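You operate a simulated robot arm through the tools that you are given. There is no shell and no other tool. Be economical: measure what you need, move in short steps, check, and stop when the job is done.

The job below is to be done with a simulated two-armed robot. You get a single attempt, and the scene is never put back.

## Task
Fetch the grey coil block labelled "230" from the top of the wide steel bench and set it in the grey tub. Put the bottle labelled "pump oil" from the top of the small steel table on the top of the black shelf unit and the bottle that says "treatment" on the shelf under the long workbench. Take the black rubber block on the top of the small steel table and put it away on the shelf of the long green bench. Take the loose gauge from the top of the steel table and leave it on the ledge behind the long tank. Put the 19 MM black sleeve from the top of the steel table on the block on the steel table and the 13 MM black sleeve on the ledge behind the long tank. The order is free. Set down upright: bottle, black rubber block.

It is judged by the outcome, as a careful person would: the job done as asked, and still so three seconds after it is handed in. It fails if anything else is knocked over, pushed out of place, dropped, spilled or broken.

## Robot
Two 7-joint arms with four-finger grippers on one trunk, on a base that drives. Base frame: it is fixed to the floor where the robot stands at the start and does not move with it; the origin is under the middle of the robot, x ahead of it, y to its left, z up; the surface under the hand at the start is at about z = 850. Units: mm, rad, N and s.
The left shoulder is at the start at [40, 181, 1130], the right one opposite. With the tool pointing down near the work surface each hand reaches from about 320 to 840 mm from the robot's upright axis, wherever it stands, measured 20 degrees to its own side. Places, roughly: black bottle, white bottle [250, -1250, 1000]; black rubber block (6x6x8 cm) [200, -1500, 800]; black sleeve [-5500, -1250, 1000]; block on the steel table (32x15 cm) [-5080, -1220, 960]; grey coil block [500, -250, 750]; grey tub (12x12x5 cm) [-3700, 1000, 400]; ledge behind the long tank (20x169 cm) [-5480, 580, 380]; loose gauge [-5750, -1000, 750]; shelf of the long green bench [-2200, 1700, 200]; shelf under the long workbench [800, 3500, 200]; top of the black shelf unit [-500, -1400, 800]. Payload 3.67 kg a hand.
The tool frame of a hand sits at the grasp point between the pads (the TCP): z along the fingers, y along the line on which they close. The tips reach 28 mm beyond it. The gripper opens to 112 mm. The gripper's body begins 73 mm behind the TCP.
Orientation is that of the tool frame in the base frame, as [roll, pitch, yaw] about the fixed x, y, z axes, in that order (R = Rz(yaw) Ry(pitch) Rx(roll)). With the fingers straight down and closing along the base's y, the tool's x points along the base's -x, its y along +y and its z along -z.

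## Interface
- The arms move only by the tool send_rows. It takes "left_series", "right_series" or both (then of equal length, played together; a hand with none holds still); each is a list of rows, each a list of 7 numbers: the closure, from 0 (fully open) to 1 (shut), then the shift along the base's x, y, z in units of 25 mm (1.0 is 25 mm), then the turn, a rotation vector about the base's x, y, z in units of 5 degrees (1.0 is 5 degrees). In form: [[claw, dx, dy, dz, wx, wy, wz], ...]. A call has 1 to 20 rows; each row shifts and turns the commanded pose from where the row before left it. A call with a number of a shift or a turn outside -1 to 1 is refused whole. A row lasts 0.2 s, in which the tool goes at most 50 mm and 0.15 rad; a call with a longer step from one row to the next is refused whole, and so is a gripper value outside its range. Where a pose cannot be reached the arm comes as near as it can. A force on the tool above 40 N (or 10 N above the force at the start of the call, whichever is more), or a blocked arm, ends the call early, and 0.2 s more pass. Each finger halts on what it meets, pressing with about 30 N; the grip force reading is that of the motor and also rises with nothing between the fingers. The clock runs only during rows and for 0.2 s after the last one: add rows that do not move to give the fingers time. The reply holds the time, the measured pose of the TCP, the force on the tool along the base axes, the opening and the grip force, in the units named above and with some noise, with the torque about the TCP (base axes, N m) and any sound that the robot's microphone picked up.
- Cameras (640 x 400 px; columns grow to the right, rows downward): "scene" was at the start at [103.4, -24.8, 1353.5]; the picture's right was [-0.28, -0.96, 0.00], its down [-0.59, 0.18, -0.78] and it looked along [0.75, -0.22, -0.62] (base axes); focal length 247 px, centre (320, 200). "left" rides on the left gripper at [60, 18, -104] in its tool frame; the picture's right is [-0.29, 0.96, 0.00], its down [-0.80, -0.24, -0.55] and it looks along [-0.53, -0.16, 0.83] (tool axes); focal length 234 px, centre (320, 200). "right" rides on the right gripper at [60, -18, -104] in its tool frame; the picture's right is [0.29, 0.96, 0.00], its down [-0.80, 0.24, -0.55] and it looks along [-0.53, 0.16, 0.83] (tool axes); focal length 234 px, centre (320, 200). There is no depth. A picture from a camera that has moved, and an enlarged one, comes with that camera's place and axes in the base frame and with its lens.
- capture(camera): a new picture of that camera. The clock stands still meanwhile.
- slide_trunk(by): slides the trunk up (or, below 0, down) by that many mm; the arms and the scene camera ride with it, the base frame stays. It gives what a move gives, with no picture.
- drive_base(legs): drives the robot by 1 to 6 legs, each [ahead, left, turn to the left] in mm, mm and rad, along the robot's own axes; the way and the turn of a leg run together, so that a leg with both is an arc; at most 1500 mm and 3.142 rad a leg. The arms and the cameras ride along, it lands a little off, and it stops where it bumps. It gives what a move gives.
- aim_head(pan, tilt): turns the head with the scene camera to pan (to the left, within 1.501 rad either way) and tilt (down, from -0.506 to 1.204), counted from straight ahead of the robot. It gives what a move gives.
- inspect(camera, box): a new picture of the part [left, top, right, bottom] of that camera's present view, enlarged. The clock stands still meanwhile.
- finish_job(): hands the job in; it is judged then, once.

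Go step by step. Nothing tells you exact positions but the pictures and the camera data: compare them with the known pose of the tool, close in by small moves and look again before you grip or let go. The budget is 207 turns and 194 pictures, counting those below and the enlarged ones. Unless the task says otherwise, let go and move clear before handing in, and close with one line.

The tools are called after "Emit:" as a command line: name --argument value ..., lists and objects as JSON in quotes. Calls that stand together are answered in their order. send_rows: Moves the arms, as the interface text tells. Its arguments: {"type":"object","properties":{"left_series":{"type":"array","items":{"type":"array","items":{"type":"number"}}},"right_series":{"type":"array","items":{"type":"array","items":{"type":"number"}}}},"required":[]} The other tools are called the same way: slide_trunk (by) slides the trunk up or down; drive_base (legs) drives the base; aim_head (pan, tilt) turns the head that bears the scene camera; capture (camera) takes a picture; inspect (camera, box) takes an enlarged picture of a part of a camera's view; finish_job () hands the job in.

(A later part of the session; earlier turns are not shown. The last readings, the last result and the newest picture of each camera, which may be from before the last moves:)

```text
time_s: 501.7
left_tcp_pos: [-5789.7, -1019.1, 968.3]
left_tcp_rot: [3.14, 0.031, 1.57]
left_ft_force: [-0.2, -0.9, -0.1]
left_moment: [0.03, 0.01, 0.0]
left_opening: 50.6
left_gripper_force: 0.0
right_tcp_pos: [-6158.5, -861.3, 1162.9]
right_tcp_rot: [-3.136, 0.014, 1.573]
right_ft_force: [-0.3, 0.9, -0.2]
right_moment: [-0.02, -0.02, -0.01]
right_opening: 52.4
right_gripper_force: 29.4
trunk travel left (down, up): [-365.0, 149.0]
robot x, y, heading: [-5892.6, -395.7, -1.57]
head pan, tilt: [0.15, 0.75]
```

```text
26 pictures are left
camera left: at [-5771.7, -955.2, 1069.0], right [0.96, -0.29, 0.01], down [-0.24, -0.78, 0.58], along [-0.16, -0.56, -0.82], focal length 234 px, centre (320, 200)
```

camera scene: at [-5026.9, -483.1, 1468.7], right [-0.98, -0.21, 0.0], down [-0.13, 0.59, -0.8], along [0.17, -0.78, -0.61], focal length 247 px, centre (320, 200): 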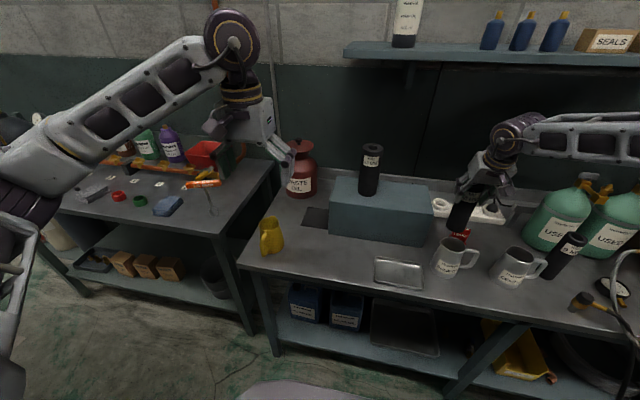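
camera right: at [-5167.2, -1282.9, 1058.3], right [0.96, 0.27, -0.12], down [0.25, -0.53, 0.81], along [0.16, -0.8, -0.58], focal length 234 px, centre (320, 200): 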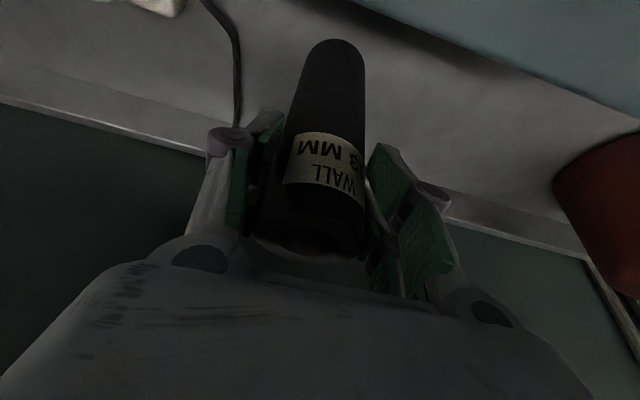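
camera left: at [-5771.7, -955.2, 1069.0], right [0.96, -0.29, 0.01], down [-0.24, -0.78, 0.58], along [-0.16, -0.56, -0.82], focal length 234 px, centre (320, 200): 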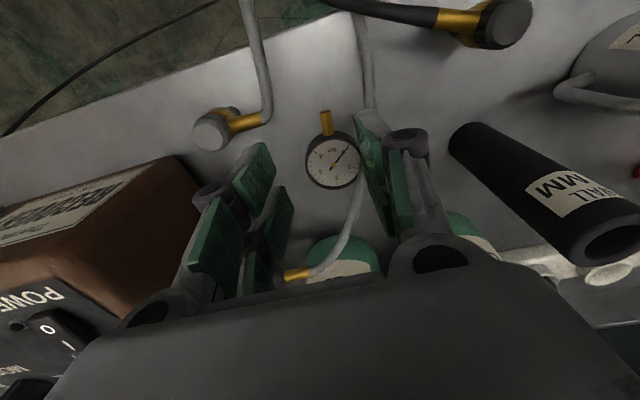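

The stem runs from y = -1046 to -1022 at x = -5787, 12 mm wide. I centre on it and descend carefully.

Emit:
send_rows --left_series '[[0.68, 0.1, -0.6, 0, 0, 0, 0], [0.68, 0, 0, -1, 0, 0, 0], [0.68, 0, 0, -1, 0, 0, 0], [0.68, 0, 0, -1, 0, 0, 0], [0.68, 0, 0, -0.6, 0, 0, 0], [0.68, 0, 0, 0, 0, 0, 0]]'

Emit:
capture --camera "left"

```text
time_s: 503.1
left_tcp_pos: [-5786.6, -1032.0, 877.1]
left_tcp_rot: [3.141, 0.03, 1.567]
left_ft_force: [0.8, 0.2, -1.0]
left_moment: [-0.05, -0.01, -0.01]
left_opening: 35.8
left_gripper_force: 0.1
right_tcp_pos: [-6159.6, -861.5, 1162.9]
right_tcp_rot: [-3.138, 0.015, 1.574]
right_ft_force: [-0.4, 0.4, -0.4]
right_moment: [-0.05, -0.03, 0.0]
right_opening: 52.5
right_gripper_force: 29.9
trunk travel left (down, up): [-365.0, 149.0]
robot x, y, heading: [-5889.3, -404.4, -1.569]
head pan, tilt: [0.15, 0.75]
```

```text
25 pictures are left
camera left: at [-5768.9, -969.4, 978.2], right [0.96, -0.29, 0.01], down [-0.24, -0.78, 0.58], along [-0.16, -0.56, -0.82], focal length 234 px, centre (320, 200)
```

left: 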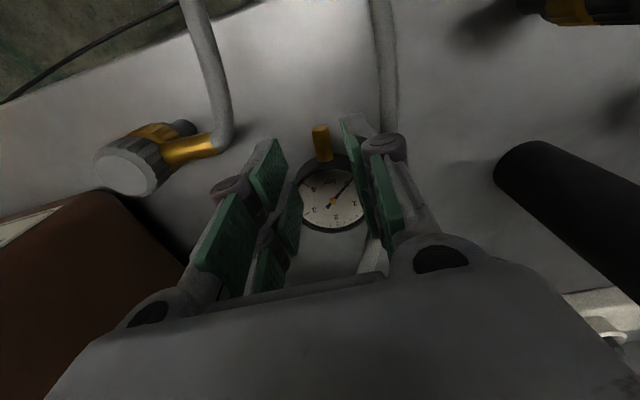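

Emit:
send_rows --left_series '[[0.68, 0.05, 0, -0.6, 0, 0, 0], [0.68, 0, 0, -0.5, 0, 0, 0], [0.68, 0, 0, -0.5, 0, 0, 0], [0.68, 0, 0, 0, 0, 0, 0]]'

Emit:
inspect --camera "left" --box '[200, 60, 440, 210]'

```text
time_s: 503.9
left_tcp_pos: [-5786.1, -1039.7, 853.1]
left_tcp_rot: [-3.133, 0.05, 1.571]
left_ft_force: [-0.3, 2.7, 24.3]
left_moment: [-0.32, 0.04, 0.06]
left_opening: 19.3
left_gripper_force: 10.0
right_tcp_pos: [-6158.3, -860.4, 1163.0]
right_tcp_rot: [-3.135, 0.013, 1.574]
right_ft_force: [0.0, -0.3, -0.5]
right_moment: [0.05, 0.0, -0.01]
right_opening: 52.4
right_gripper_force: 30.0
trunk travel left (down, up): [-365.0, 149.0]
robot x, y, heading: [-5892.1, -398.5, -1.57]
head pan, tilt: [0.15, 0.75]
stopped in row 4 (left hand): the force on the tool passed its limit at 44 N (the readings are from after the stop); the commanded pose is now the measured one
```

```text
2.67 times, centred on (320, 135) of left
camera zoom: at [-5767.3, -974.7, 952.4], right [0.96, -0.29, 0.01], down [-0.23, -0.77, 0.59], along [-0.17, -0.57, -0.8], focal length 624 px, centre (320, 373)
```

zoom: 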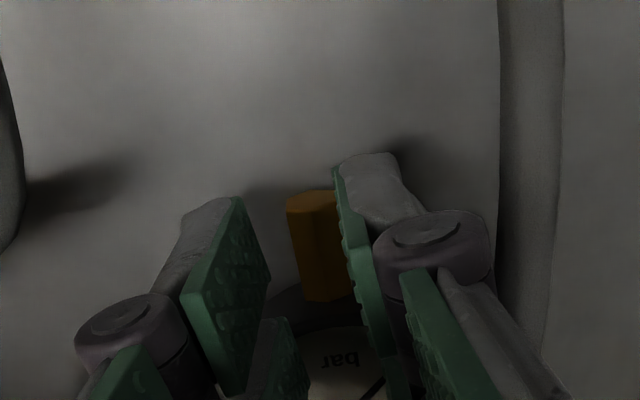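

The fingertips touched the table (z = 825). I ease up a few millimetres and close on the stem.

Emit:
send_rows --left_series '[[0.7, 0, 0.2, 0.25, 0, 0, 0], [0.7, 0, 0, 0, 0, 0, 0], [0.95, 0, 0, 0, 0, 0, 0], [0.95, 0, 0, 0, 0, 0, 0], [0.95, 0, 0, 0, 0, 0, 0], [0.95, 0, 0, 0, 0, 0, 0]]'

Emit:
send_rows --left_series '[[0.95, 0, 0.2, 0.5, 0, 0, 0], [0.95, 0, 0.2, 0.5, 0, 0, 0], [0.95, 0, 0.2, 0.5, 0, 0, 0], [0.95, 0, 0, 0, 0, 0, 0]]'

Emit:
capture --camera "left"

```text
time_s: 505.3
left_tcp_pos: [-5785.0, -1033.3, 853.3]
left_tcp_rot: [-3.136, 0.044, 1.57]
left_ft_force: [0.7, 0.2, 0.1]
left_moment: [0.04, 0.01, 0.0]
left_opening: 5.6
left_gripper_force: 0.1
right_tcp_pos: [-6159.4, -861.8, 1162.6]
right_tcp_rot: [-3.138, 0.014, 1.573]
right_ft_force: [-0.4, 0.1, -0.4]
right_moment: [-0.01, -0.02, -0.01]
right_opening: 52.3
right_gripper_force: 30.0
trunk travel left (down, up): [-365.0, 149.0]
robot x, y, heading: [-5893.5, -396.5, -1.572]
head pan, tilt: [0.15, 0.75]
```

```text
time_s: 506.3
left_tcp_pos: [-5786.1, -1019.6, 890.7]
left_tcp_rot: [-3.136, 0.043, 1.571]
left_ft_force: [0.1, 0.1, 0.2]
left_moment: [0.0, -0.01, 0.0]
left_opening: 5.6
left_gripper_force: 0.1
right_tcp_pos: [-6159.2, -862.8, 1163.7]
right_tcp_rot: [-3.137, 0.013, 1.573]
right_ft_force: [-0.1, -0.4, -1.2]
right_moment: [0.02, 0.01, 0.02]
right_opening: 52.4
right_gripper_force: 30.4
trunk travel left (down, up): [-365.0, 149.0]
robot x, y, heading: [-5890.6, -398.7, -1.567]
head pan, tilt: [0.15, 0.75]
```

```text
23 pictures are left
camera left: at [-5767.4, -954.4, 991.4], right [0.96, -0.29, 0.01], down [-0.24, -0.77, 0.59], along [-0.16, -0.57, -0.81], focal length 234 px, centre (320, 200)
```

left: 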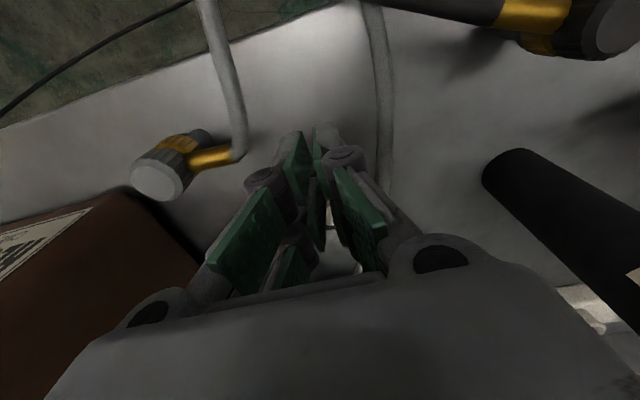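

The fingers missed: the tips had rested on the gauge's bezel. I open and look again.

Emit:
send_rows --left_series '[[0.7, 0, 0.4, 1, 0, 0, 0], [0.6, 0, 0, 0, 0, 0, 0], [0.6, 0, 0, 0, 0, 0, 0]]'

Emit:
inspect --camera "left" --box '[200, 80, 440, 230]'

```text
time_s: 507.1
left_tcp_pos: [-5786.4, -1008.8, 917.1]
left_tcp_rot: [-3.136, 0.042, 1.571]
left_ft_force: [-0.2, 0.0, 0.2]
left_moment: [0.0, -0.01, 0.01]
left_opening: 45.0
left_gripper_force: 0.0
right_tcp_pos: [-6159.3, -861.5, 1163.1]
right_tcp_rot: [-3.136, 0.014, 1.573]
right_ft_force: [0.7, -0.8, -1.0]
right_moment: [-0.02, -0.01, 0.02]
right_opening: 52.1
right_gripper_force: 29.8
trunk travel left (down, up): [-365.0, 149.0]
robot x, y, heading: [-5894.9, -398.1, -1.568]
head pan, tilt: [0.15, 0.75]
```

```text
2.67 times, centred on (320, 155) of left
camera zoom: at [-5767.6, -943.3, 1017.3], right [0.96, -0.29, 0.01], down [-0.24, -0.77, 0.59], along [-0.16, -0.57, -0.81], focal length 624 px, centre (320, 320)
```

zoom: 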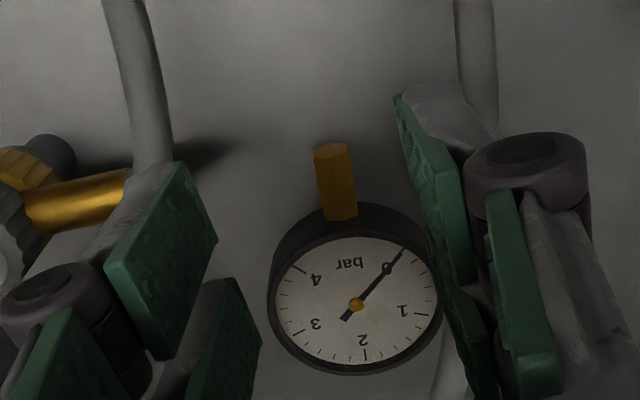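

Gauge and stem are still in place. This time I keep the fingers forward of the bezel (y = -1028) and go lower.

Emit:
send_rows --left_series '[[0.65, 0.05, -0.77, 0, 0, 0.5, 0], [0.65, 0, 0, -1, 0, 0, 0], [0.65, 0, 0, -1, 0, 0, 0], [0.65, 0, 0, -0.7, 0, 0, 0], [0.65, 0, 0, -0.3, 0, 0, 0], [0.65, 0, 0, 0, 0, 0, 0]]'

Emit:
send_rows --left_series '[[0.65, 0, 0, -0.2, 0, 0, 0], [0.65, 0, 0, 0, 0, 0, 0], [0.8, 0, 0, 0, 0, 0, 0], [0.98, 0, 0, 0, 0, 0, 0], [0.98, 0, 0, 0, 0, 0, 0]]'

```text
time_s: 508.5
left_tcp_pos: [-5787.5, -1027.9, 844.7]
left_tcp_rot: [-3.092, 0.047, 1.571]
left_ft_force: [-5.8, -1.0, 26.9]
left_moment: [-0.7, 0.38, -0.1]
left_opening: 52.9
left_gripper_force: 14.2
right_tcp_pos: [-6161.0, -860.6, 1164.0]
right_tcp_rot: [-3.14, 0.016, 1.573]
right_ft_force: [-0.1, 0.3, -0.9]
right_moment: [0.05, -0.03, 0.03]
right_opening: 52.0
right_gripper_force: 29.9
trunk travel left (down, up): [-365.0, 149.0]
robot x, y, heading: [-5893.5, -400.4, -1.568]
head pan, tilt: [0.15, 0.75]
```

```text
time_s: 508.9
left_tcp_pos: [-5785.2, -1029.6, 844.5]
left_tcp_rot: [-3.088, 0.052, 1.574]
left_ft_force: [0.7, 7.5, 22.9]
left_moment: [-0.31, 0.02, -0.05]
left_opening: 16.9
left_gripper_force: 30.3
right_tcp_pos: [-6159.2, -860.4, 1162.1]
right_tcp_rot: [-3.138, 0.014, 1.574]
right_ft_force: [0.4, -0.3, -0.8]
right_moment: [0.02, -0.02, 0.0]
right_opening: 51.9
right_gripper_force: 30.2
trunk travel left (down, up): [-365.0, 149.0]
robot x, y, heading: [-5888.1, -397.9, -1.57]
head pan, tilt: [0.15, 0.75]
stopped in row 1 (left hand): the force on the tool passed its limit at 42 N (the readings are from after the stop); the commanded pose is now the measured one
```

It seems to have gripped something 17 mm wide, likely the stem. I lift a little and look.

Emit:
send_rows --left_series '[[0.98, 0, 0, 0.1, 0, 0, 0], [0.98, 0, 0, 0, 0, 0, 0], [0.98, 0, 0, 0.5, 0, 0, 0], [0.98, 0, 0, 0.5, 0, 0, 0], [0.98, 0, 0, 0.5, 0, 0, 0], [0.98, 0, 0, 0, 0, 0, 0]]'

Emit:
capture --camera "left"

```text
time_s: 510.3
left_tcp_pos: [-5786.0, -1029.5, 881.2]
left_tcp_rot: [-3.092, 0.048, 1.575]
left_ft_force: [0.3, 0.3, 0.3]
left_moment: [-0.01, -0.01, -0.01]
left_opening: 2.3
left_gripper_force: 0.1
right_tcp_pos: [-6159.1, -861.9, 1163.4]
right_tcp_rot: [-3.137, 0.014, 1.575]
right_ft_force: [0.9, -0.1, -0.8]
right_moment: [-0.03, 0.01, 0.01]
right_opening: 52.2
right_gripper_force: 29.8
trunk travel left (down, up): [-365.0, 149.0]
robot x, y, heading: [-5892.2, -398.6, -1.575]
head pan, tilt: [0.15, 0.75]
```

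```text
21 pictures are left
camera left: at [-5762.1, -965.2, 980.2], right [0.96, -0.29, -0.04], down [-0.21, -0.77, 0.6], along [-0.2, -0.57, -0.8], focal length 234 px, centre (320, 200)
```

left: 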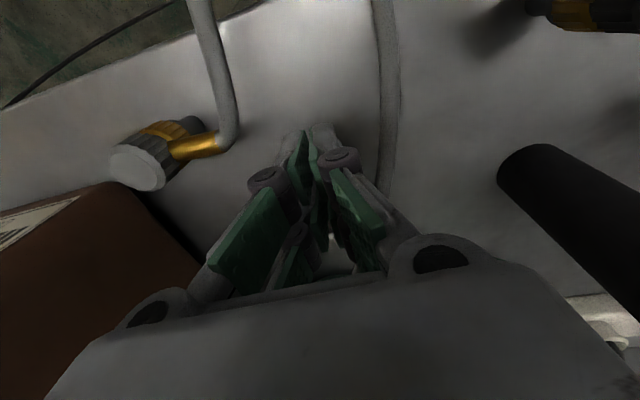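

The stem is too low to hold. Better: grip the case diagonally (closing axis at 50°), which avoids both the stem and the hose. I turn the hand and centre over the dial.

Emit:
send_rows --left_series '[[0.4, 0, 0, 1, 0.55, -0.57, 0], [0.29, 0, -0.17, 1, 0, 0, 1], [0.29, 0, -0.17, 0, 0, 0, 1], [0.29, 0, -0.17, 0, 0, 0, 1], [0.29, 0, -0.17, 0, 0, 0, 1], [0.29, 0, -0.17, 0, 0, 0, 1], [0.29, 0, -0.17, 0, 0, 0, 1], [0.29, 0, -0.17, 0, 0, 0, 1], [0.29, 0, -0.17, 0, 0, 0, 1], [0.29, 0, -0.17, 0, 0, 0, 1], [0.29, -0.16, -0.2, 0, 0, 0, 1], [0.29, 0, 0, 0, 0, 0, 0]]'

Emit:
capture --camera "left"

```text
time_s: 512.9
left_tcp_pos: [-5787.6, -1072.4, 930.8]
left_tcp_rot: [-3.138, 0.0, 2.446]
left_ft_force: [0.4, -0.2, -0.4]
left_moment: [-0.02, 0.01, 0.03]
left_opening: 79.5
left_gripper_force: 0.1
right_tcp_pos: [-6158.7, -861.7, 1163.2]
right_tcp_rot: [-3.136, 0.014, 1.576]
right_ft_force: [0.3, -0.1, -0.6]
right_moment: [-0.03, -0.01, -0.01]
right_opening: 52.0
right_gripper_force: 30.4
trunk travel left (down, up): [-365.0, 149.0]
robot x, y, heading: [-5888.9, -399.3, -1.572]
head pan, tilt: [0.15, 0.75]
```

```text
20 pictures are left
camera left: at [-5822.5, -1020.4, 1035.0], right [0.83, 0.55, 0.0], down [0.46, -0.69, 0.55], along [0.3, -0.46, -0.83], focal length 234 px, centre (320, 200)
```

left: 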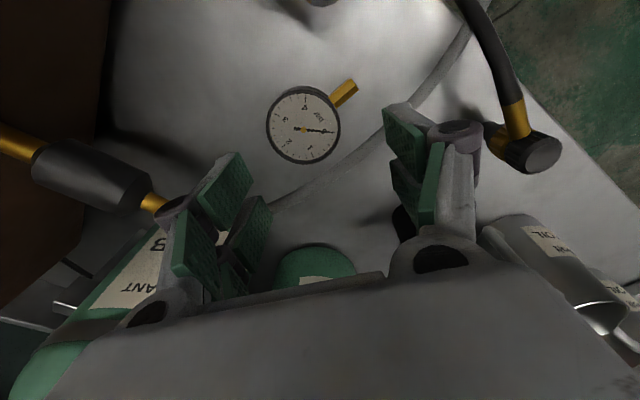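

The gauge centre is now at [-5803, -1079], stem at 70°, hose clear at 35°. I turn to a 35° closing axis, centre and descend.

Emit:
send_rows --left_series '[[0.29, -0.3, -0.13, 0, 0, 0, -1], [0.29, -0.32, -0.13, 0, 0, 0, -1], [0.29, 0, 0, 0, 0, 0, -1], [0.29, 0, 0, -1, 0, 0, 0], [0.29, 0, 0, -1, 0, 0, 0], [0.29, 0, 0, 0, 0, 0, 0]]'

Emit:
capture --camera "left"

```text
time_s: 514.3
left_tcp_pos: [-5802.1, -1078.8, 881.9]
left_tcp_rot: [-3.141, 0.0, 2.183]
left_ft_force: [0.2, 0.5, -0.1]
left_moment: [0.01, -0.02, 0.01]
left_opening: 79.4
left_gripper_force: 0.0
right_tcp_pos: [-6159.0, -862.2, 1163.5]
right_tcp_rot: [-3.137, 0.013, 1.574]
right_ft_force: [-0.1, -0.3, -0.7]
right_moment: [-0.01, -0.01, -0.01]
right_opening: 52.2
right_gripper_force: 30.2
trunk travel left (down, up): [-365.0, 149.0]
robot x, y, heading: [-5894.2, -396.4, -1.568]
head pan, tilt: [0.15, 0.75]
```

```text
19 pictures are left
camera left: at [-5821.9, -1018.7, 985.1], right [0.95, 0.32, 0.0], down [0.26, -0.79, 0.55], along [0.17, -0.53, -0.83], focal length 234 px, centre (320, 200)
```

left: 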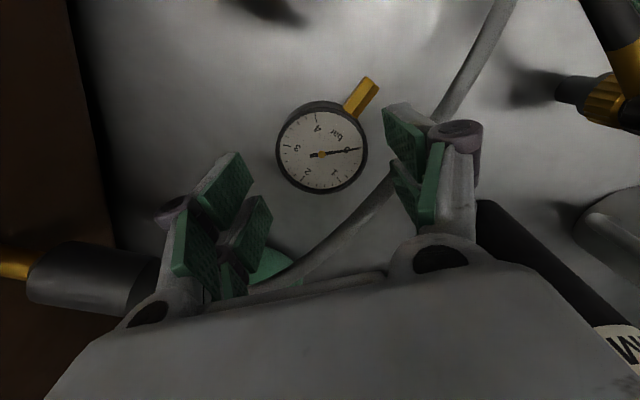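

Emit:
send_rows --left_series '[[0.29, 0, 0, -0.8, 0, 0, 0], [0.29, 0, 0, -0.5, 0, 0, 0], [0.29, 0, 0, 0, 0, 0, 0]]'

Emit:
send_rows --left_series '[[0.29, 0, 0, -0.25, 0, 0, 0], [0.29, 0, 0, -0.2, 0, 0, 0], [0.29, 0, 0, 0, 0, 0, 0]]'

```text
time_s: 515.1
left_tcp_pos: [-5802.0, -1079.2, 849.6]
left_tcp_rot: [-3.139, 0.001, 2.184]
left_ft_force: [0.5, -0.5, -0.5]
left_moment: [0.0, 0.0, 0.01]
left_opening: 79.8
left_gripper_force: 0.1
right_tcp_pos: [-6158.0, -861.7, 1163.5]
right_tcp_rot: [-3.136, 0.015, 1.574]
right_ft_force: [0.0, -0.4, -1.9]
right_moment: [-0.01, 0.03, 0.03]
right_opening: 52.5
right_gripper_force: 29.8
trunk travel left (down, up): [-365.0, 149.0]
robot x, y, heading: [-5892.7, -402.6, -1.571]
head pan, tilt: [0.15, 0.75]
```

```text
time_s: 515.9
left_tcp_pos: [-5803.2, -1079.8, 837.6]
left_tcp_rot: [-3.141, 0.0, 2.185]
left_ft_force: [0.8, 1.6, 3.4]
left_moment: [0.2, -0.06, 0.02]
left_opening: 81.4
left_gripper_force: 1.4
right_tcp_pos: [-6159.5, -861.9, 1163.0]
right_tcp_rot: [-3.138, 0.014, 1.575]
right_ft_force: [0.7, -0.5, -0.7]
right_moment: [-0.01, 0.02, 0.01]
right_opening: 52.3
right_gripper_force: 29.8
trunk travel left (down, up): [-365.0, 149.0]
robot x, y, heading: [-5895.3, -401.9, -1.575]
head pan, tilt: [0.15, 0.75]
```

Light touch of the table at TCP 838. Closing.

Emit:
send_rows --left_series '[[0.29, 0, 0, 0.08, 0, 0, 0], [0.4, 0, 0, 0, 0, 0, 0], [0.5, 0, 0, 0, 0, 0, 0], [0.6, 0, 0, 0, 0, 0, 0], [0.7, 0, 0, 0, 0, 0, 0], [0.7, 0, 0, 0, 0, 0, 0], [0.7, 0, 0, 0.3, 0, 0, 0], [0.7, 0, 0, 0.5, 0, 0, 0], [0.7, 0, 0, 0.7, 0, 0, 0], [0.7, 0, 0, 0, 0, 0, 0]]'

Emit:
capture --camera "left"

```text
time_s: 518.1
left_tcp_pos: [-5804.4, -1079.4, 876.4]
left_tcp_rot: [-3.141, -0.001, 2.186]
left_ft_force: [-0.7, -0.2, -1.8]
left_moment: [0.01, -0.01, -0.01]
left_opening: 65.8
left_gripper_force: 29.9
right_tcp_pos: [-6158.4, -862.2, 1162.7]
right_tcp_rot: [-3.137, 0.014, 1.575]
right_ft_force: [-0.1, -0.6, -0.5]
right_moment: [0.01, -0.01, 0.03]
right_opening: 52.2
right_gripper_force: 30.5
trunk travel left (down, up): [-365.0, 149.0]
robot x, y, heading: [-5894.4, -397.1, -1.574]
head pan, tilt: [0.15, 0.75]
```

```text
18 pictures are left
camera left: at [-5824.1, -1019.6, 980.4], right [0.95, 0.32, 0.0], down [0.26, -0.79, 0.55], along [0.17, -0.53, -0.83], focal length 234 px, centre (320, 200)
```

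left: 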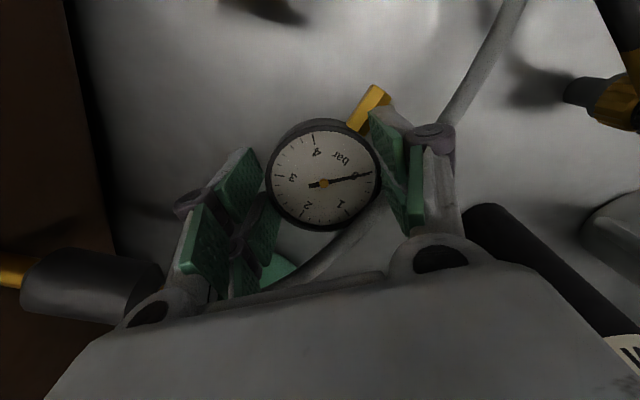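

The gauge is held (65.8 mm). I lift straight up, back away, and turn round to look for the tank and the ledge behind it.

Emit:
send_rows --left_series '[[0.7, 0, 0, 1, 0, 0, 0], [0.7, 0, 0, 1, 0, 0, 0], [0.7, 0, 0, 1, 0, 0, 0], [0.7, 0, 0, 1, 0, 0, 0], [0.7, 0, 0, 1, 0, 0, 0], [0.7, 0, 0, 1, 0, 0, 0], [0.7, 0, 0.5, 1, 0, 0, 0], [0.7, 0, 1, 0, 0, 0, -1], [0.7, 0, 1, 0, 0, 0, -1], [0.7, 0, 1, 0, 0, 0, -1], [0.7, 0, 1, 0, 0, 0, -1], [0.7, 0, 1, 0, 0, 0, -1], [0.7, 0, 0, 0, 0, 0, -1], [0.7, 0, 0, 0, 0, 0, -1], [0.7, 0, 0, 0, 0, 0, 0]]'

Emit:
drive_base --legs '[[-130, 350, 0]]'

Emit:
aim_head --pan 1.5 --tilt 0.4

Emit:
drive_base --legs '[[0, 0, 1.571]]'

Emit:
capture --camera "scene"

```text
time_s: 521.3
left_tcp_pos: [-5803.4, -941.2, 1051.1]
left_tcp_rot: [-3.139, 0.001, 1.572]
left_ft_force: [0.3, 1.1, -1.9]
left_moment: [0.01, 0.01, 0.0]
left_opening: 65.9
left_gripper_force: 29.7
right_tcp_pos: [-6160.2, -861.3, 1164.6]
right_tcp_rot: [-3.137, 0.014, 1.575]
right_ft_force: [0.5, 0.4, -1.0]
right_moment: [-0.01, 0.0, 0.01]
right_opening: 52.0
right_gripper_force: 29.9
trunk travel left (down, up): [-365.0, 149.0]
robot x, y, heading: [-5893.6, -400.7, -1.577]
head pan, tilt: [0.15, 0.75]
```

```text
time_s: 523.7
left_tcp_pos: [-5454.3, -812.5, 1051.2]
left_tcp_rot: [-3.14, 0.0, 1.574]
left_ft_force: [-0.6, 0.3, -1.2]
left_moment: [0.01, -0.04, -0.02]
left_opening: 66.1
left_gripper_force: 29.9
right_tcp_pos: [-5808.7, -733.2, 1162.9]
right_tcp_rot: [-3.135, 0.014, 1.575]
right_ft_force: [-0.2, -0.4, -0.8]
right_moment: [0.01, 0.0, -0.01]
right_opening: 51.9
right_gripper_force: 30.0
trunk travel left (down, up): [-365.0, 149.0]
robot x, y, heading: [-5540.2, -269.6, -1.569]
head pan, tilt: [0.15, 0.75]
```

```text
time_s: 525.2
left_tcp_pos: [-5453.0, -811.6, 1051.5]
left_tcp_rot: [-3.139, 0.0, 1.577]
left_ft_force: [0.0, -0.4, -1.5]
left_moment: [-0.01, -0.01, 0.03]
left_opening: 65.8
left_gripper_force: 30.8
right_tcp_pos: [-5808.2, -732.4, 1162.7]
right_tcp_rot: [-3.136, 0.015, 1.575]
right_ft_force: [-0.5, -0.2, -0.5]
right_moment: [0.02, 0.01, 0.03]
right_opening: 52.2
right_gripper_force: 29.9
trunk travel left (down, up): [-365.0, 149.0]
robot x, y, heading: [-5540.3, -270.2, -1.571]
head pan, tilt: [1.499, 0.4]
```

```text
time_s: 529.8
left_tcp_pos: [-4998.6, -184.3, 1051.3]
left_tcp_rot: [-3.141, 0.002, 3.14]
left_ft_force: [0.8, 0.4, -1.1]
left_moment: [0.0, -0.02, 0.02]
left_opening: 65.7
left_gripper_force: 29.7
right_tcp_pos: [-5079.6, -538.3, 1162.2]
right_tcp_rot: [-3.134, 0.015, 3.14]
right_ft_force: [-0.6, -0.4, 0.1]
right_moment: [0.01, 0.01, 0.0]
right_opening: 52.0
right_gripper_force: 29.9
trunk travel left (down, up): [-365.0, 149.0]
robot x, y, heading: [-5539.2, -268.9, -0.006]
head pan, tilt: [1.499, 0.4]
```

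```text
17 pictures are left
camera scene: at [-5513.0, -178.0, 1491.4], right [1.0, -0.08, 0.0], down [-0.03, -0.39, -0.92], along [0.07, 0.92, -0.39], focal length 247 px, centre (320, 200)
```

scene: 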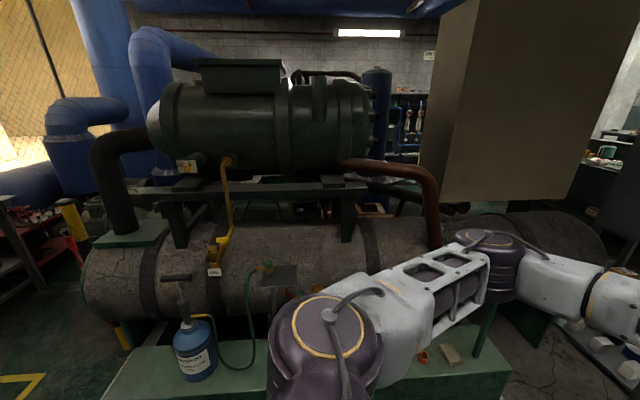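

The ledge is the green platform along the tank's near side at z of about 380. I turn to face it and look down at its free spots.

Emit:
drive_base --legs '[[0, 0, 1.577]]'

Emit:
aim_head --pan 0 --tilt 0.75

Emit:
capture --camera "scene"

```text
time_s: 534.4
left_tcp_pos: [-5623.9, 272.5, 1050.8]
left_tcp_rot: [-3.14, -0.001, -1.573]
left_ft_force: [-0.6, 0.0, -2.1]
left_moment: [0.03, 0.02, 0.01]
left_opening: 65.8
left_gripper_force: 30.3
right_tcp_pos: [-5269.9, 190.6, 1164.0]
right_tcp_rot: [-3.136, 0.015, -1.576]
right_ft_force: [0.1, 0.2, -0.8]
right_moment: [0.0, 0.01, 0.03]
right_opening: 52.0
right_gripper_force: 30.7
trunk travel left (down, up): [-365.0, 149.0]
robot x, y, heading: [-5543.2, -272.0, 1.567]
head pan, tilt: [1.499, 0.4]
```

```text
time_s: 536.0
left_tcp_pos: [-5625.0, 272.7, 1051.2]
left_tcp_rot: [-3.141, 0.0, -1.575]
left_ft_force: [0.1, -0.1, -2.2]
left_moment: [-0.03, 0.02, 0.01]
left_opening: 65.5
left_gripper_force: 30.0
right_tcp_pos: [-5269.3, 190.7, 1161.8]
right_tcp_rot: [-3.136, 0.016, -1.576]
right_ft_force: [0.1, 0.3, -0.1]
right_moment: [0.02, -0.03, -0.02]
right_opening: 51.8
right_gripper_force: 30.3
trunk travel left (down, up): [-365.0, 149.0]
robot x, y, heading: [-5542.9, -269.5, 1.566]
head pan, tilt: [0.0, 0.75]
```

```text
16 pictures are left
camera scene: at [-5540.0, -166.7, 1460.2], right [1.0, -0.01, 0.0], down [0.0, -0.68, -0.73], along [0.0, 0.73, -0.68], focal length 247 px, centre (320, 200)
```

scene: 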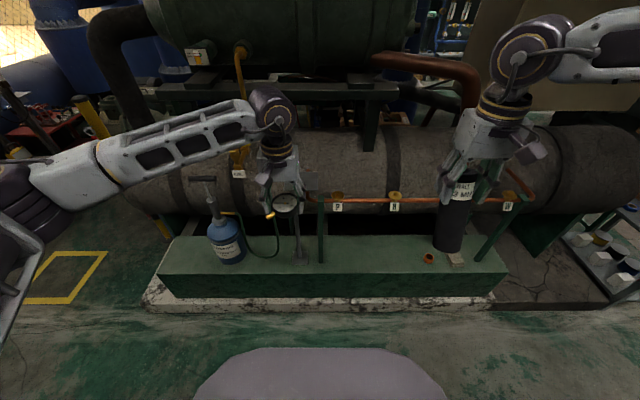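

The ledge has a free stretch at its left end, about x -6310 to -6110. I'll put the gauge there with the left hand first. I move opposite it, lower the trunk, and pull both hands in.

Emit:
drive_base --legs '[[0, 550, 0]]'

Emit:
slide_trunk --by -360

Emit:
send_rows --left_series '[[0.7, -0.9, -1, -1, 0, 0, 0], [0.7, -0.9, -1, -1, 0, 0, 0], [0.7, -0.9, -1, -1, 0, 0, 0], [0.7, -0.9, -1, -1, 0, 0, 0], [0.7, 0, -1, -1, 0, 0, 0], [0.7, 0, 0, -1, 0, 0, 0], [0.7, 0, 0, -1, 0, 0, 0], [0.7, 0, 0, -1, 0, 0, 0], [0.7, 0, 0, 0, 0, 0, 0]]' --right_series '[[0.75, 0, -1, 0, 0, 0, 0], [0.75, 0, -1, 0, 0, 0, 0], [0.75, 0, -1, 0, 0, 0, 0], [0.75, 0, -1, 0, 0, 0, 0], [0.75, 0, 0, 0, 0, 0, 0], [0.75, 0, 0, 0, 0, 0, 0], [0.75, 0, 0, 0, 0, 0, 0], [0.75, 0, 0, 0, 0, 0, 0], [0.75, 0, 0, 0, 0, 0, 0]]'

Emit:
drive_base --legs '[[250, 0, 0]]'

Emit:
capture --camera "scene"

```text
time_s: 539.3
left_tcp_pos: [-6178.2, 276.8, 1052.1]
left_tcp_rot: [-3.14, 0.001, -1.578]
left_ft_force: [0.3, 0.9, -1.2]
left_moment: [0.0, 0.01, 0.0]
left_opening: 65.6
left_gripper_force: 30.5
right_tcp_pos: [-5824.2, 195.4, 1163.1]
right_tcp_rot: [-3.134, 0.014, -1.578]
right_ft_force: [0.1, 0.0, -0.4]
right_moment: [0.03, -0.01, 0.01]
right_opening: 51.9
right_gripper_force: 30.6
trunk travel left (down, up): [-365.0, 149.0]
robot x, y, heading: [-6095.4, -265.3, 1.563]
head pan, tilt: [0.0, 0.75]
```

```text
time_s: 542.8
left_tcp_pos: [-6178.6, 275.9, 693.2]
left_tcp_rot: [-3.141, 0.0, -1.578]
left_ft_force: [-0.2, -0.1, -2.2]
left_moment: [0.0, -0.05, 0.03]
left_opening: 65.4
left_gripper_force: 30.0
right_tcp_pos: [-5824.3, 195.0, 804.0]
right_tcp_rot: [-3.135, 0.016, -1.577]
right_ft_force: [-0.2, -0.8, 1.1]
right_moment: [0.05, 0.03, 0.0]
right_opening: 51.9
right_gripper_force: 30.3
trunk travel left (down, up): [-5.0, 509.0]
robot x, y, heading: [-6093.2, -264.4, 1.564]
head pan, tilt: [0.0, 0.75]
```

```text
time_s: 544.8
left_tcp_pos: [-6268.7, 152.5, 492.6]
left_tcp_rot: [-3.14, 0.001, -1.578]
left_ft_force: [0.2, 0.1, -2.1]
left_moment: [0.0, -0.02, -0.03]
left_opening: 65.5
left_gripper_force: 30.2
right_tcp_pos: [-5826.2, 93.9, 803.2]
right_tcp_rot: [-3.136, 0.013, -1.576]
right_ft_force: [0.1, -0.7, -0.3]
right_moment: [-0.03, 0.01, 0.03]
right_opening: 51.8
right_gripper_force: 30.4
trunk travel left (down, up): [-5.0, 509.0]
robot x, y, heading: [-6098.1, -268.4, 1.56]
head pan, tilt: [0.0, 0.75]
```

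```text
time_s: 546.6
left_tcp_pos: [-6266.8, 404.6, 493.0]
left_tcp_rot: [-3.14, -0.001, -1.58]
left_ft_force: [-0.1, 0.4, -1.8]
left_moment: [-0.01, -0.01, 0.02]
left_opening: 65.3
left_gripper_force: 30.3
right_tcp_pos: [-5821.5, 347.7, 802.7]
right_tcp_rot: [-3.137, 0.014, -1.581]
right_ft_force: [-1.2, 0.0, -0.2]
right_moment: [-0.02, -0.04, 0.0]
right_opening: 51.9
right_gripper_force: 29.7
trunk travel left (down, up): [-5.0, 509.0]
robot x, y, heading: [-6090.0, -14.2, 1.555]
head pan, tilt: [0.0, 0.75]
```

```text
15 pictures are left
camera scene: at [-6091.9, 89.8, 1101.5], right [1.0, -0.01, 0.0], down [-0.01, -0.68, -0.73], along [0.01, 0.73, -0.68], focal length 247 px, centre (320, 200)
```

scene: 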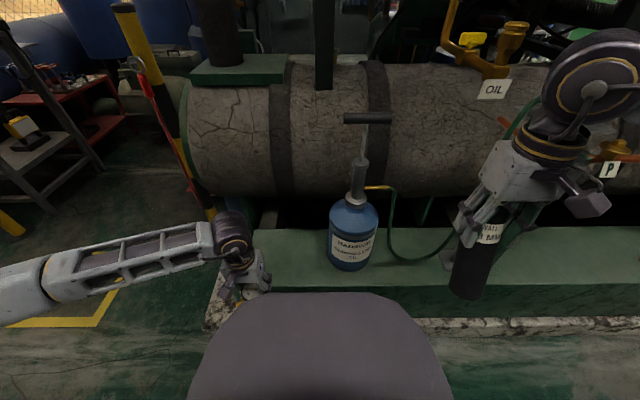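

Emit:
drive_base --legs '[[110, 0, 0.015]]'

Emit:
send_rows --left_series '[[0.7, 0, 0.8, 0, 0, 0, 0], [0.7, 0, 0.8, 0, 0, 0, 0], [0.7, 0, 0.4, -0.6, 0, 0, 0], [0.7, 0, 0, -0.8, 0, 0, 0], [0.7, 0, 0, -0.8, 0, 0, 0], [0.7, 0, 0, -0.5, 0, 0, 0], [0.7, 0, 0, 0, 0, 0, 0]]'

Emit:
capture --camera "left"

```text
time_s: 547.9
left_tcp_pos: [-6271.5, 512.6, 491.7]
left_tcp_rot: [-3.139, -0.001, -1.565]
left_ft_force: [-1.3, 0.6, -0.8]
left_moment: [-0.03, 0.0, 0.0]
left_opening: 65.4
left_gripper_force: 29.6
right_tcp_pos: [-5827.6, 460.6, 804.3]
right_tcp_rot: [-3.137, 0.011, -1.564]
right_ft_force: [0.6, 0.2, -1.0]
right_moment: [-0.05, 0.0, -0.02]
right_opening: 51.8
right_gripper_force: 30.4
trunk travel left (down, up): [-5.0, 509.0]
robot x, y, heading: [-6091.0, 95.0, 1.579]
head pan, tilt: [0.0, 0.75]
```

```text
time_s: 549.5
left_tcp_pos: [-6272.6, 560.3, 425.7]
left_tcp_rot: [-3.141, 0.001, -1.563]
left_ft_force: [0.1, 0.2, -0.9]
left_moment: [0.03, 0.01, 0.03]
left_opening: 65.5
left_gripper_force: 30.0
right_tcp_pos: [-5827.1, 459.9, 804.1]
right_tcp_rot: [-3.136, 0.013, -1.565]
right_ft_force: [0.1, 0.0, 0.1]
right_moment: [0.02, -0.03, -0.02]
right_opening: 51.7
right_gripper_force: 30.0
trunk travel left (down, up): [-5.0, 509.0]
robot x, y, heading: [-6091.6, 94.3, 1.576]
head pan, tilt: [0.0, 0.75]
```

```text
14 pictures are left
camera left: at [-6290.1, 500.8, 528.0], right [-0.96, 0.28, 0.0], down [0.23, 0.8, 0.55], along [0.16, 0.53, -0.83], focal length 234 px, centre (320, 200)
```

left: 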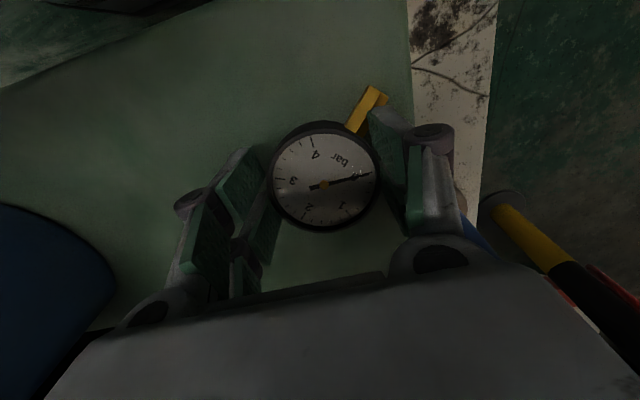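

The gauge is over the ledge's left end. I shift it 30 mm inward and lower until it touches.

Emit:
send_rows --left_series '[[0.7, 0.6, 0, 0, 0, 0, 0], [0.7, 0.6, 0, -0.2, 0, 0, 0], [0.7, 0, 0, -0.3, 0, 0, 0], [0.7, 0, 0, -0.2, 0, 0, 0], [0.7, 0, 0, 0, 0, 0, 0]]'

Emit:
send_rows --left_series '[[0.7, 0, 0, -0.15, 0, 0, 0], [0.7, 0, 0, -0.15, 0, 0, 0], [0.7, 0, 0, 0, 0, 0, 0]]'

```text
time_s: 550.2
left_tcp_pos: [-6242.4, 564.4, 421.8]
left_tcp_rot: [-3.141, 0.006, -1.565]
left_ft_force: [-2.4, -7.5, 18.8]
left_moment: [-0.58, 0.6, 0.11]
left_opening: 65.9
left_gripper_force: 30.3
right_tcp_pos: [-5828.4, 459.9, 804.2]
right_tcp_rot: [-3.138, 0.014, -1.562]
right_ft_force: [-0.6, 0.1, 0.1]
right_moment: [-0.02, 0.03, 0.02]
right_opening: 52.0
right_gripper_force: 29.7
trunk travel left (down, up): [-5.0, 509.0]
robot x, y, heading: [-6093.3, 96.6, 1.575]
head pan, tilt: [0.0, 0.75]
stopped in row 3 (left hand): the force on the tool passed its limit at 46 N (the readings are from after the stop); the commanded pose is now the measured one
```

```text
time_s: 550.6
left_tcp_pos: [-6241.3, 563.7, 421.0]
left_tcp_rot: [-3.139, 0.007, -1.566]
left_ft_force: [-3.0, -7.9, 20.8]
left_moment: [-0.64, 0.64, 0.13]
left_opening: 65.7
left_gripper_force: 29.9
right_tcp_pos: [-5828.5, 460.4, 803.9]
right_tcp_rot: [-3.138, 0.013, -1.561]
right_ft_force: [0.6, -0.2, -0.8]
right_moment: [-0.04, 0.01, 0.02]
right_opening: 51.6
right_gripper_force: 30.2
trunk travel left (down, up): [-5.0, 509.0]
robot x, y, heading: [-6091.8, 96.0, 1.577]
head pan, tilt: [0.0, 0.75]
stopped in row 1 (left hand): the force on the tool passed its limit at 46 N (the readings are from after the stop); the commanded pose is now the measured one
```

It rests on the ledge (z of about 393). I release and rise.

Emit:
send_rows --left_series '[[0.6, 0, 0, 0.06, 0, 0, 0], [0.45, 0, 0, 0, 0, 0, 0], [0.3, 0, 0, 0, 0, 0, 0], [0.2, 0, 0, 0, 0, 0, 0], [0.2, 0, 0, 0.6, 0, 0, 0], [0.2, 0, 0, 1, 0, 0, 0], [0.2, 0, 0, 1, 0, 0, 0], [0.2, 0, 0, 1, 0, 0, 0], [0.2, 0, 0, 1, 0, 0, 0], [0.2, 0, 0, 1, 0, 0, 0], [0.2, 0, 0, 1, 0, 0, 0], [0.2, 0, 0, 0, 0, 0, 0]]'

Emit:
capture --camera "left"

```text
time_s: 553.2
left_tcp_pos: [-6242.7, 564.1, 586.0]
left_tcp_rot: [-3.14, 0.007, -1.562]
left_ft_force: [-0.3, 0.7, -0.1]
left_moment: [0.02, -0.01, -0.01]
left_opening: 89.6
left_gripper_force: 0.1
right_tcp_pos: [-5829.5, 461.6, 803.7]
right_tcp_rot: [-3.135, 0.012, -1.562]
right_ft_force: [0.7, 0.0, -0.5]
right_moment: [-0.01, 0.0, 0.0]
right_opening: 51.7
right_gripper_force: 29.9
trunk travel left (down, up): [-5.0, 509.0]
robot x, y, heading: [-6089.0, 94.5, 1.578]
head pan, tilt: [0.0, 0.75]
```

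```text
13 pictures are left
camera left: at [-6259.4, 503.2, 688.8], right [-0.96, 0.28, 0.0], down [0.23, 0.8, 0.56], along [0.16, 0.54, -0.83], focal length 234 px, centre (320, 200)
```

left: 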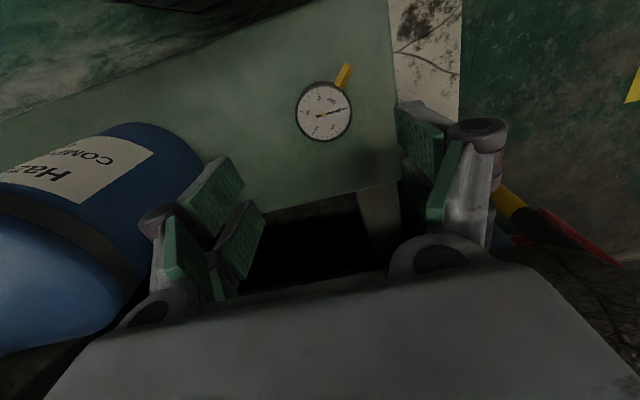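

The gauge rests on the ledge at [-6244, 570]. For the 13 MM sleeve I'll use the gap between gauge and bottle (x = -6140), approaching with the right hand from the left-front so the forearm stays clear of the bottle's pump handle.

Emit:
send_rows --left_series '[[0.2, 0, 0, 1, 0, 0, 0], [0.2, 0, 0, 1, 0, 0, 0], [0.2, 0, -1, 1, 0, 0, 0], [0.2, 0, -1, 1, 0, 0, 0], [0.2, 0, -1, 1, 0, 0, 0], [0.2, 0, -1, 1, 0, 0, 0], [0.2, 0, -1, 1, 0, 0, 0], [0.2, 0, -1, 1, 0, 0, 0], [0.2, 0, 0, 0, 0, 0, 0]]'

Emit:
drive_base --legs '[[-300, 0, 0], [0, 470, 0], [0, 0, -0.378]]'

Emit:
send_rows --right_series '[[0.75, 0.6, 0.9, 0, 0, 0, 0], [0.75, 0.6, 0.9, 0, 0, 0, 0], [0.75, 0.6, 0.9, 0, 0, 0, 0], [0.75, 0.6, 0.9, 0, 0, 0, 0], [0.75, 0.2, 0.9, 0, 0, 0, 0], [0.75, 0.0, 0.9, 0, 0, 0, 0], [0.75, 0, 0.9, 0, 0, 0, 0], [0.75, 0, 0, 0, 0, 0, 0]]'

Emit:
aim_head --pan -0.25 --tilt 0.65

Emit:
capture --camera "scene"

```text
time_s: 555.2
left_tcp_pos: [-6240.2, 416.3, 785.1]
left_tcp_rot: [3.142, 0.006, -1.561]
left_ft_force: [-0.8, -0.3, 0.8]
left_moment: [-0.01, 0.01, 0.0]
left_opening: 89.4
left_gripper_force: 0.1
right_tcp_pos: [-5828.1, 460.2, 803.1]
right_tcp_rot: [-3.135, 0.014, -1.561]
right_ft_force: [-0.7, -0.2, -0.9]
right_moment: [-0.02, -0.01, 0.01]
right_opening: 51.6
right_gripper_force: 30.3
trunk travel left (down, up): [-5.0, 509.0]
robot x, y, heading: [-6094.1, 95.0, 1.578]
head pan, tilt: [0.0, 0.75]
```

```text
time_s: 561.0
left_tcp_pos: [-6576.1, 144.0, 785.4]
left_tcp_rot: [-3.141, 0.006, -1.937]
left_ft_force: [-0.2, -0.8, 0.1]
left_moment: [0.01, 0.02, 0.0]
left_opening: 89.8
left_gripper_force: 0.0
right_tcp_pos: [-6176.1, 35.8, 804.0]
right_tcp_rot: [-3.137, 0.014, -1.935]
right_ft_force: [-0.3, -0.2, -0.4]
right_moment: [-0.01, -0.03, 0.01]
right_opening: 51.8
right_gripper_force: 30.0
trunk travel left (down, up): [-5.0, 509.0]
robot x, y, heading: [-6551.5, -209.2, 1.205]
head pan, tilt: [0.0, 0.75]
```

```text
time_s: 562.8
left_tcp_pos: [-6576.8, 144.9, 786.2]
left_tcp_rot: [3.138, 0.008, -1.935]
left_ft_force: [-0.1, 0.5, -0.3]
left_moment: [0.01, 0.02, 0.04]
left_opening: 89.5
left_gripper_force: 0.0
right_tcp_pos: [-6112.5, 193.0, 803.9]
right_tcp_rot: [-3.137, 0.015, -1.936]
right_ft_force: [0.1, -0.2, -1.0]
right_moment: [0.03, -0.02, 0.02]
right_opening: 51.7
right_gripper_force: 29.9
trunk travel left (down, up): [-5.0, 509.0]
robot x, y, heading: [-6551.3, -208.4, 1.212]
head pan, tilt: [0.0, 0.75]
```

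```text
time_s: 563.5
left_tcp_pos: [-6575.2, 144.1, 785.4]
left_tcp_rot: [3.14, 0.007, -1.936]
left_ft_force: [-0.3, 0.1, -1.5]
left_moment: [-0.02, -0.04, 0.05]
left_opening: 89.7
left_gripper_force: 0.2
right_tcp_pos: [-6112.8, 192.2, 803.8]
right_tcp_rot: [-3.137, 0.014, -1.935]
right_ft_force: [-0.5, -0.1, -1.0]
right_moment: [0.01, 0.0, 0.0]
right_opening: 51.6
right_gripper_force: 30.2
trunk travel left (down, up): [-5.0, 509.0]
robot x, y, heading: [-6559.8, -206.7, 1.211]
head pan, tilt: [-0.25, 0.649]
```

```text
12 pictures are left
camera scene: at [-6498.4, -117.9, 1110.2], right [0.82, -0.58, 0.0], down [-0.35, -0.49, -0.8], along [0.46, 0.65, -0.6], focal length 247 px, centre (320, 200)
```

scene: 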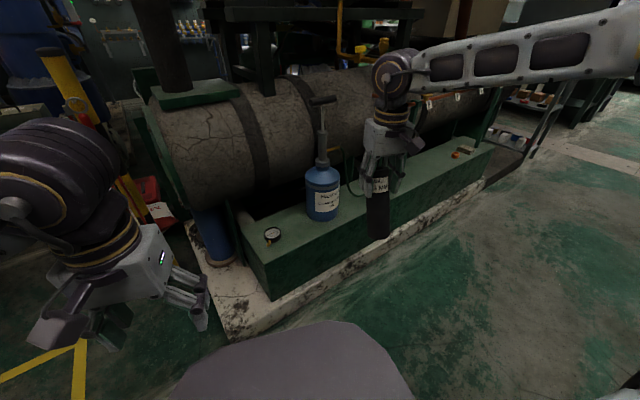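

Emit:
drive_base --legs '[[271, 131, 0]]'

Emit:
send_rows --right_series '[[0.75, 0, 1, 0, 0, 0, 0], [0.75, 0, 1, 0, 0, 0, 0], [0.75, 0, 0.9, 0, 0, 0, 0], [0.75, 0, 0, -1, 0, 0, 0], [0.75, 0, 0, -1, 0, 0, 0], [0.75, 0, 0, -1, 0, 0, 0], [0.75, 0, 0, -1, 0, 0, 0], [0.75, 0, 0, 0, 0, 0, 0]]'

Emit:
capture --camera "scene"

Emit:
capture --camera "right"

```text
time_s: 565.6
left_tcp_pos: [-6601.8, 443.7, 784.6]
left_tcp_rot: [-3.139, 0.004, -1.938]
left_ft_force: [-0.7, 0.2, 0.0]
left_moment: [0.01, 0.02, -0.02]
left_opening: 89.5
left_gripper_force: 0.1
right_tcp_pos: [-6139.3, 490.7, 804.3]
right_tcp_rot: [-3.135, 0.012, -1.938]
right_ft_force: [0.1, 0.1, -0.5]
right_moment: [-0.03, 0.0, -0.01]
right_opening: 51.6
right_gripper_force: 29.6
trunk travel left (down, up): [-5.0, 509.0]
robot x, y, heading: [-6581.8, 90.9, 1.198]
head pan, tilt: [-0.25, 0.649]
```

```text
time_s: 567.4
left_tcp_pos: [-6600.8, 442.3, 786.1]
left_tcp_rot: [3.14, 0.006, -1.939]
left_ft_force: [0.6, -0.1, 0.7]
left_moment: [0.0, -0.02, -0.01]
left_opening: 89.4
left_gripper_force: 0.0
right_tcp_pos: [-6138.5, 563.4, 705.0]
right_tcp_rot: [-3.137, 0.013, -1.937]
right_ft_force: [-0.2, 0.3, -0.4]
right_moment: [0.03, -0.02, -0.04]
right_opening: 51.6
right_gripper_force: 30.1
trunk travel left (down, up): [-5.0, 509.0]
robot x, y, heading: [-6584.5, 87.8, 1.203]
head pan, tilt: [-0.25, 0.649]
```

```text
11 pictures are left
camera scene: at [-6524.2, 179.6, 1110.2], right [0.81, -0.58, 0.0], down [-0.35, -0.49, -0.8], along [0.46, 0.65, -0.6], focal length 247 px, centre (320, 200)
```

scene: 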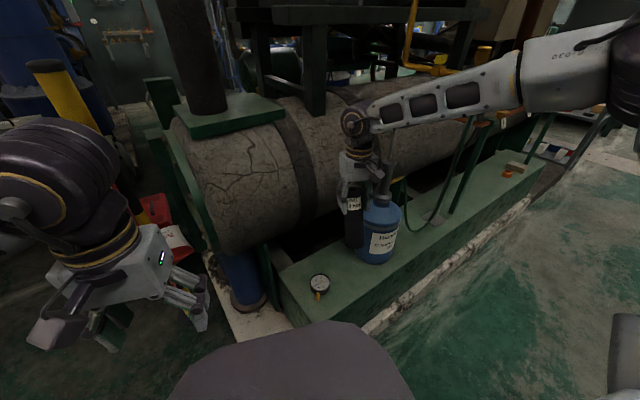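

```text
10 pictures are left
camera right: at [-6144.2, 500.6, 808.8], right [-1.0, 0.07, -0.01], down [0.06, 0.82, 0.56], along [0.05, 0.56, -0.83], focal length 234 px, centre (320, 200)
```

right: 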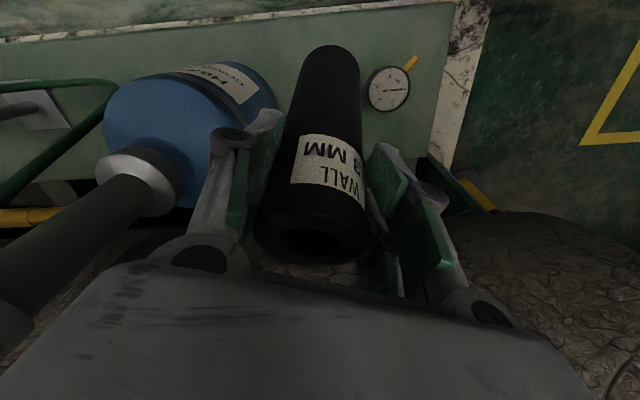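

Emit:
send_rows --right_series '[[0.75, -0.3, 0, -1, 0, 0, 0], [0.75, 0, 0, -1, 0, 0, 0], [0.75, 0, 0, -1, 0, 0, 0], [0.75, 0, 0, -1, 0, 0, 0], [0.75, 0, 0, -1, 0, 0, 0], [0.75, 0, 0, -1, 0, 0, 0], [0.75, 0, 0, 0, 0, 0, 0]]'

Emit:
capture --camera "scene"

```text
time_s: 569.0
left_tcp_pos: [-6601.3, 442.1, 785.7]
left_tcp_rot: [-3.14, 0.006, -1.936]
left_ft_force: [0.2, -0.4, -0.5]
left_moment: [0.02, 0.02, -0.01]
left_opening: 89.5
left_gripper_force: 0.0
right_tcp_pos: [-6146.7, 563.5, 554.9]
right_tcp_rot: [-3.136, 0.014, -1.938]
right_ft_force: [-0.1, 0.3, -0.4]
right_moment: [-0.02, 0.03, 0.01]
right_opening: 51.2
right_gripper_force: 30.1
trunk travel left (down, up): [-5.0, 509.0]
robot x, y, heading: [-6578.5, 88.7, 1.204]
head pan, tilt: [-0.25, 0.649]
```

```text
9 pictures are left
camera scene: at [-6524.2, 179.6, 1110.2], right [0.81, -0.58, 0.0], down [-0.35, -0.49, -0.8], along [0.46, 0.65, -0.6], focal length 247 px, centre (320, 200)
```

scene: 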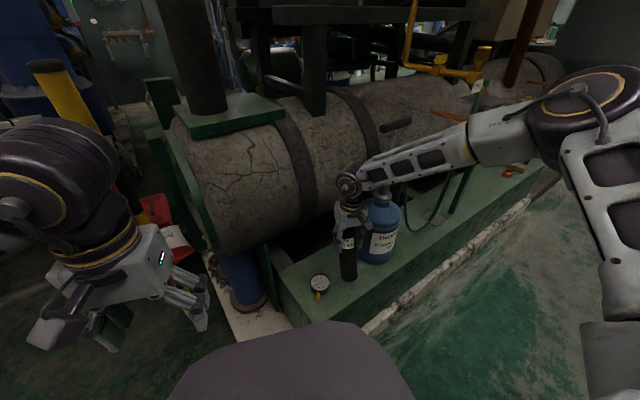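

Emit:
send_rows --right_series '[[0.75, 0, 0, -0.3, 0, 0, 0], [0.75, 0, 0, -0.3, 0, 0, 0], [0.75, 0, 0, 0, 0, 0, 0]]'

Emit:
send_rows --right_series '[[0.75, 0, 0, -0.25, 0, 0, 0], [0.75, 0, 0, -0.25, 0, 0, 0], [0.75, 0, 0, -0.2, 0, 0, 0], [0.75, 0, 0, -0.2, 0, 0, 0], [0.75, 0, 0, 0, 0, 0, 0]]'

```text
time_s: 569.8
left_tcp_pos: [-6600.1, 443.2, 785.6]
left_tcp_rot: [3.142, 0.007, -1.936]
left_ft_force: [-0.2, 0.4, 0.1]
left_moment: [0.0, 0.02, -0.04]
left_opening: 89.6
left_gripper_force: 0.1
right_tcp_pos: [-6146.0, 563.1, 538.3]
right_tcp_rot: [-3.136, 0.013, -1.938]
right_ft_force: [-0.6, -1.0, 0.2]
right_moment: [0.02, 0.0, 0.01]
right_opening: 51.6
right_gripper_force: 30.4
trunk travel left (down, up): [-5.0, 509.0]
robot x, y, heading: [-6584.5, 90.5, 1.205]
head pan, tilt: [-0.25, 0.649]
```

```text
time_s: 571.0
left_tcp_pos: [-6602.9, 441.4, 787.7]
left_tcp_rot: [-3.14, 0.011, -1.937]
left_ft_force: [-0.3, 0.2, -0.2]
left_moment: [0.05, 0.02, 0.03]
left_opening: 89.7
left_gripper_force: 0.0
right_tcp_pos: [-6143.9, 556.5, 529.5]
right_tcp_rot: [-3.138, 0.026, -1.938]
right_ft_force: [1.4, 5.3, 38.7]
right_moment: [0.51, -0.02, -0.05]
right_opening: 52.1
right_gripper_force: 29.6
right hand out of reach, approached as far as the arm can: row 2, 4
trunk travel left (down, up): [-5.0, 509.0]
robot x, y, heading: [-6579.7, 89.8, 1.199]
head pan, tilt: [-0.25, 0.649]
```

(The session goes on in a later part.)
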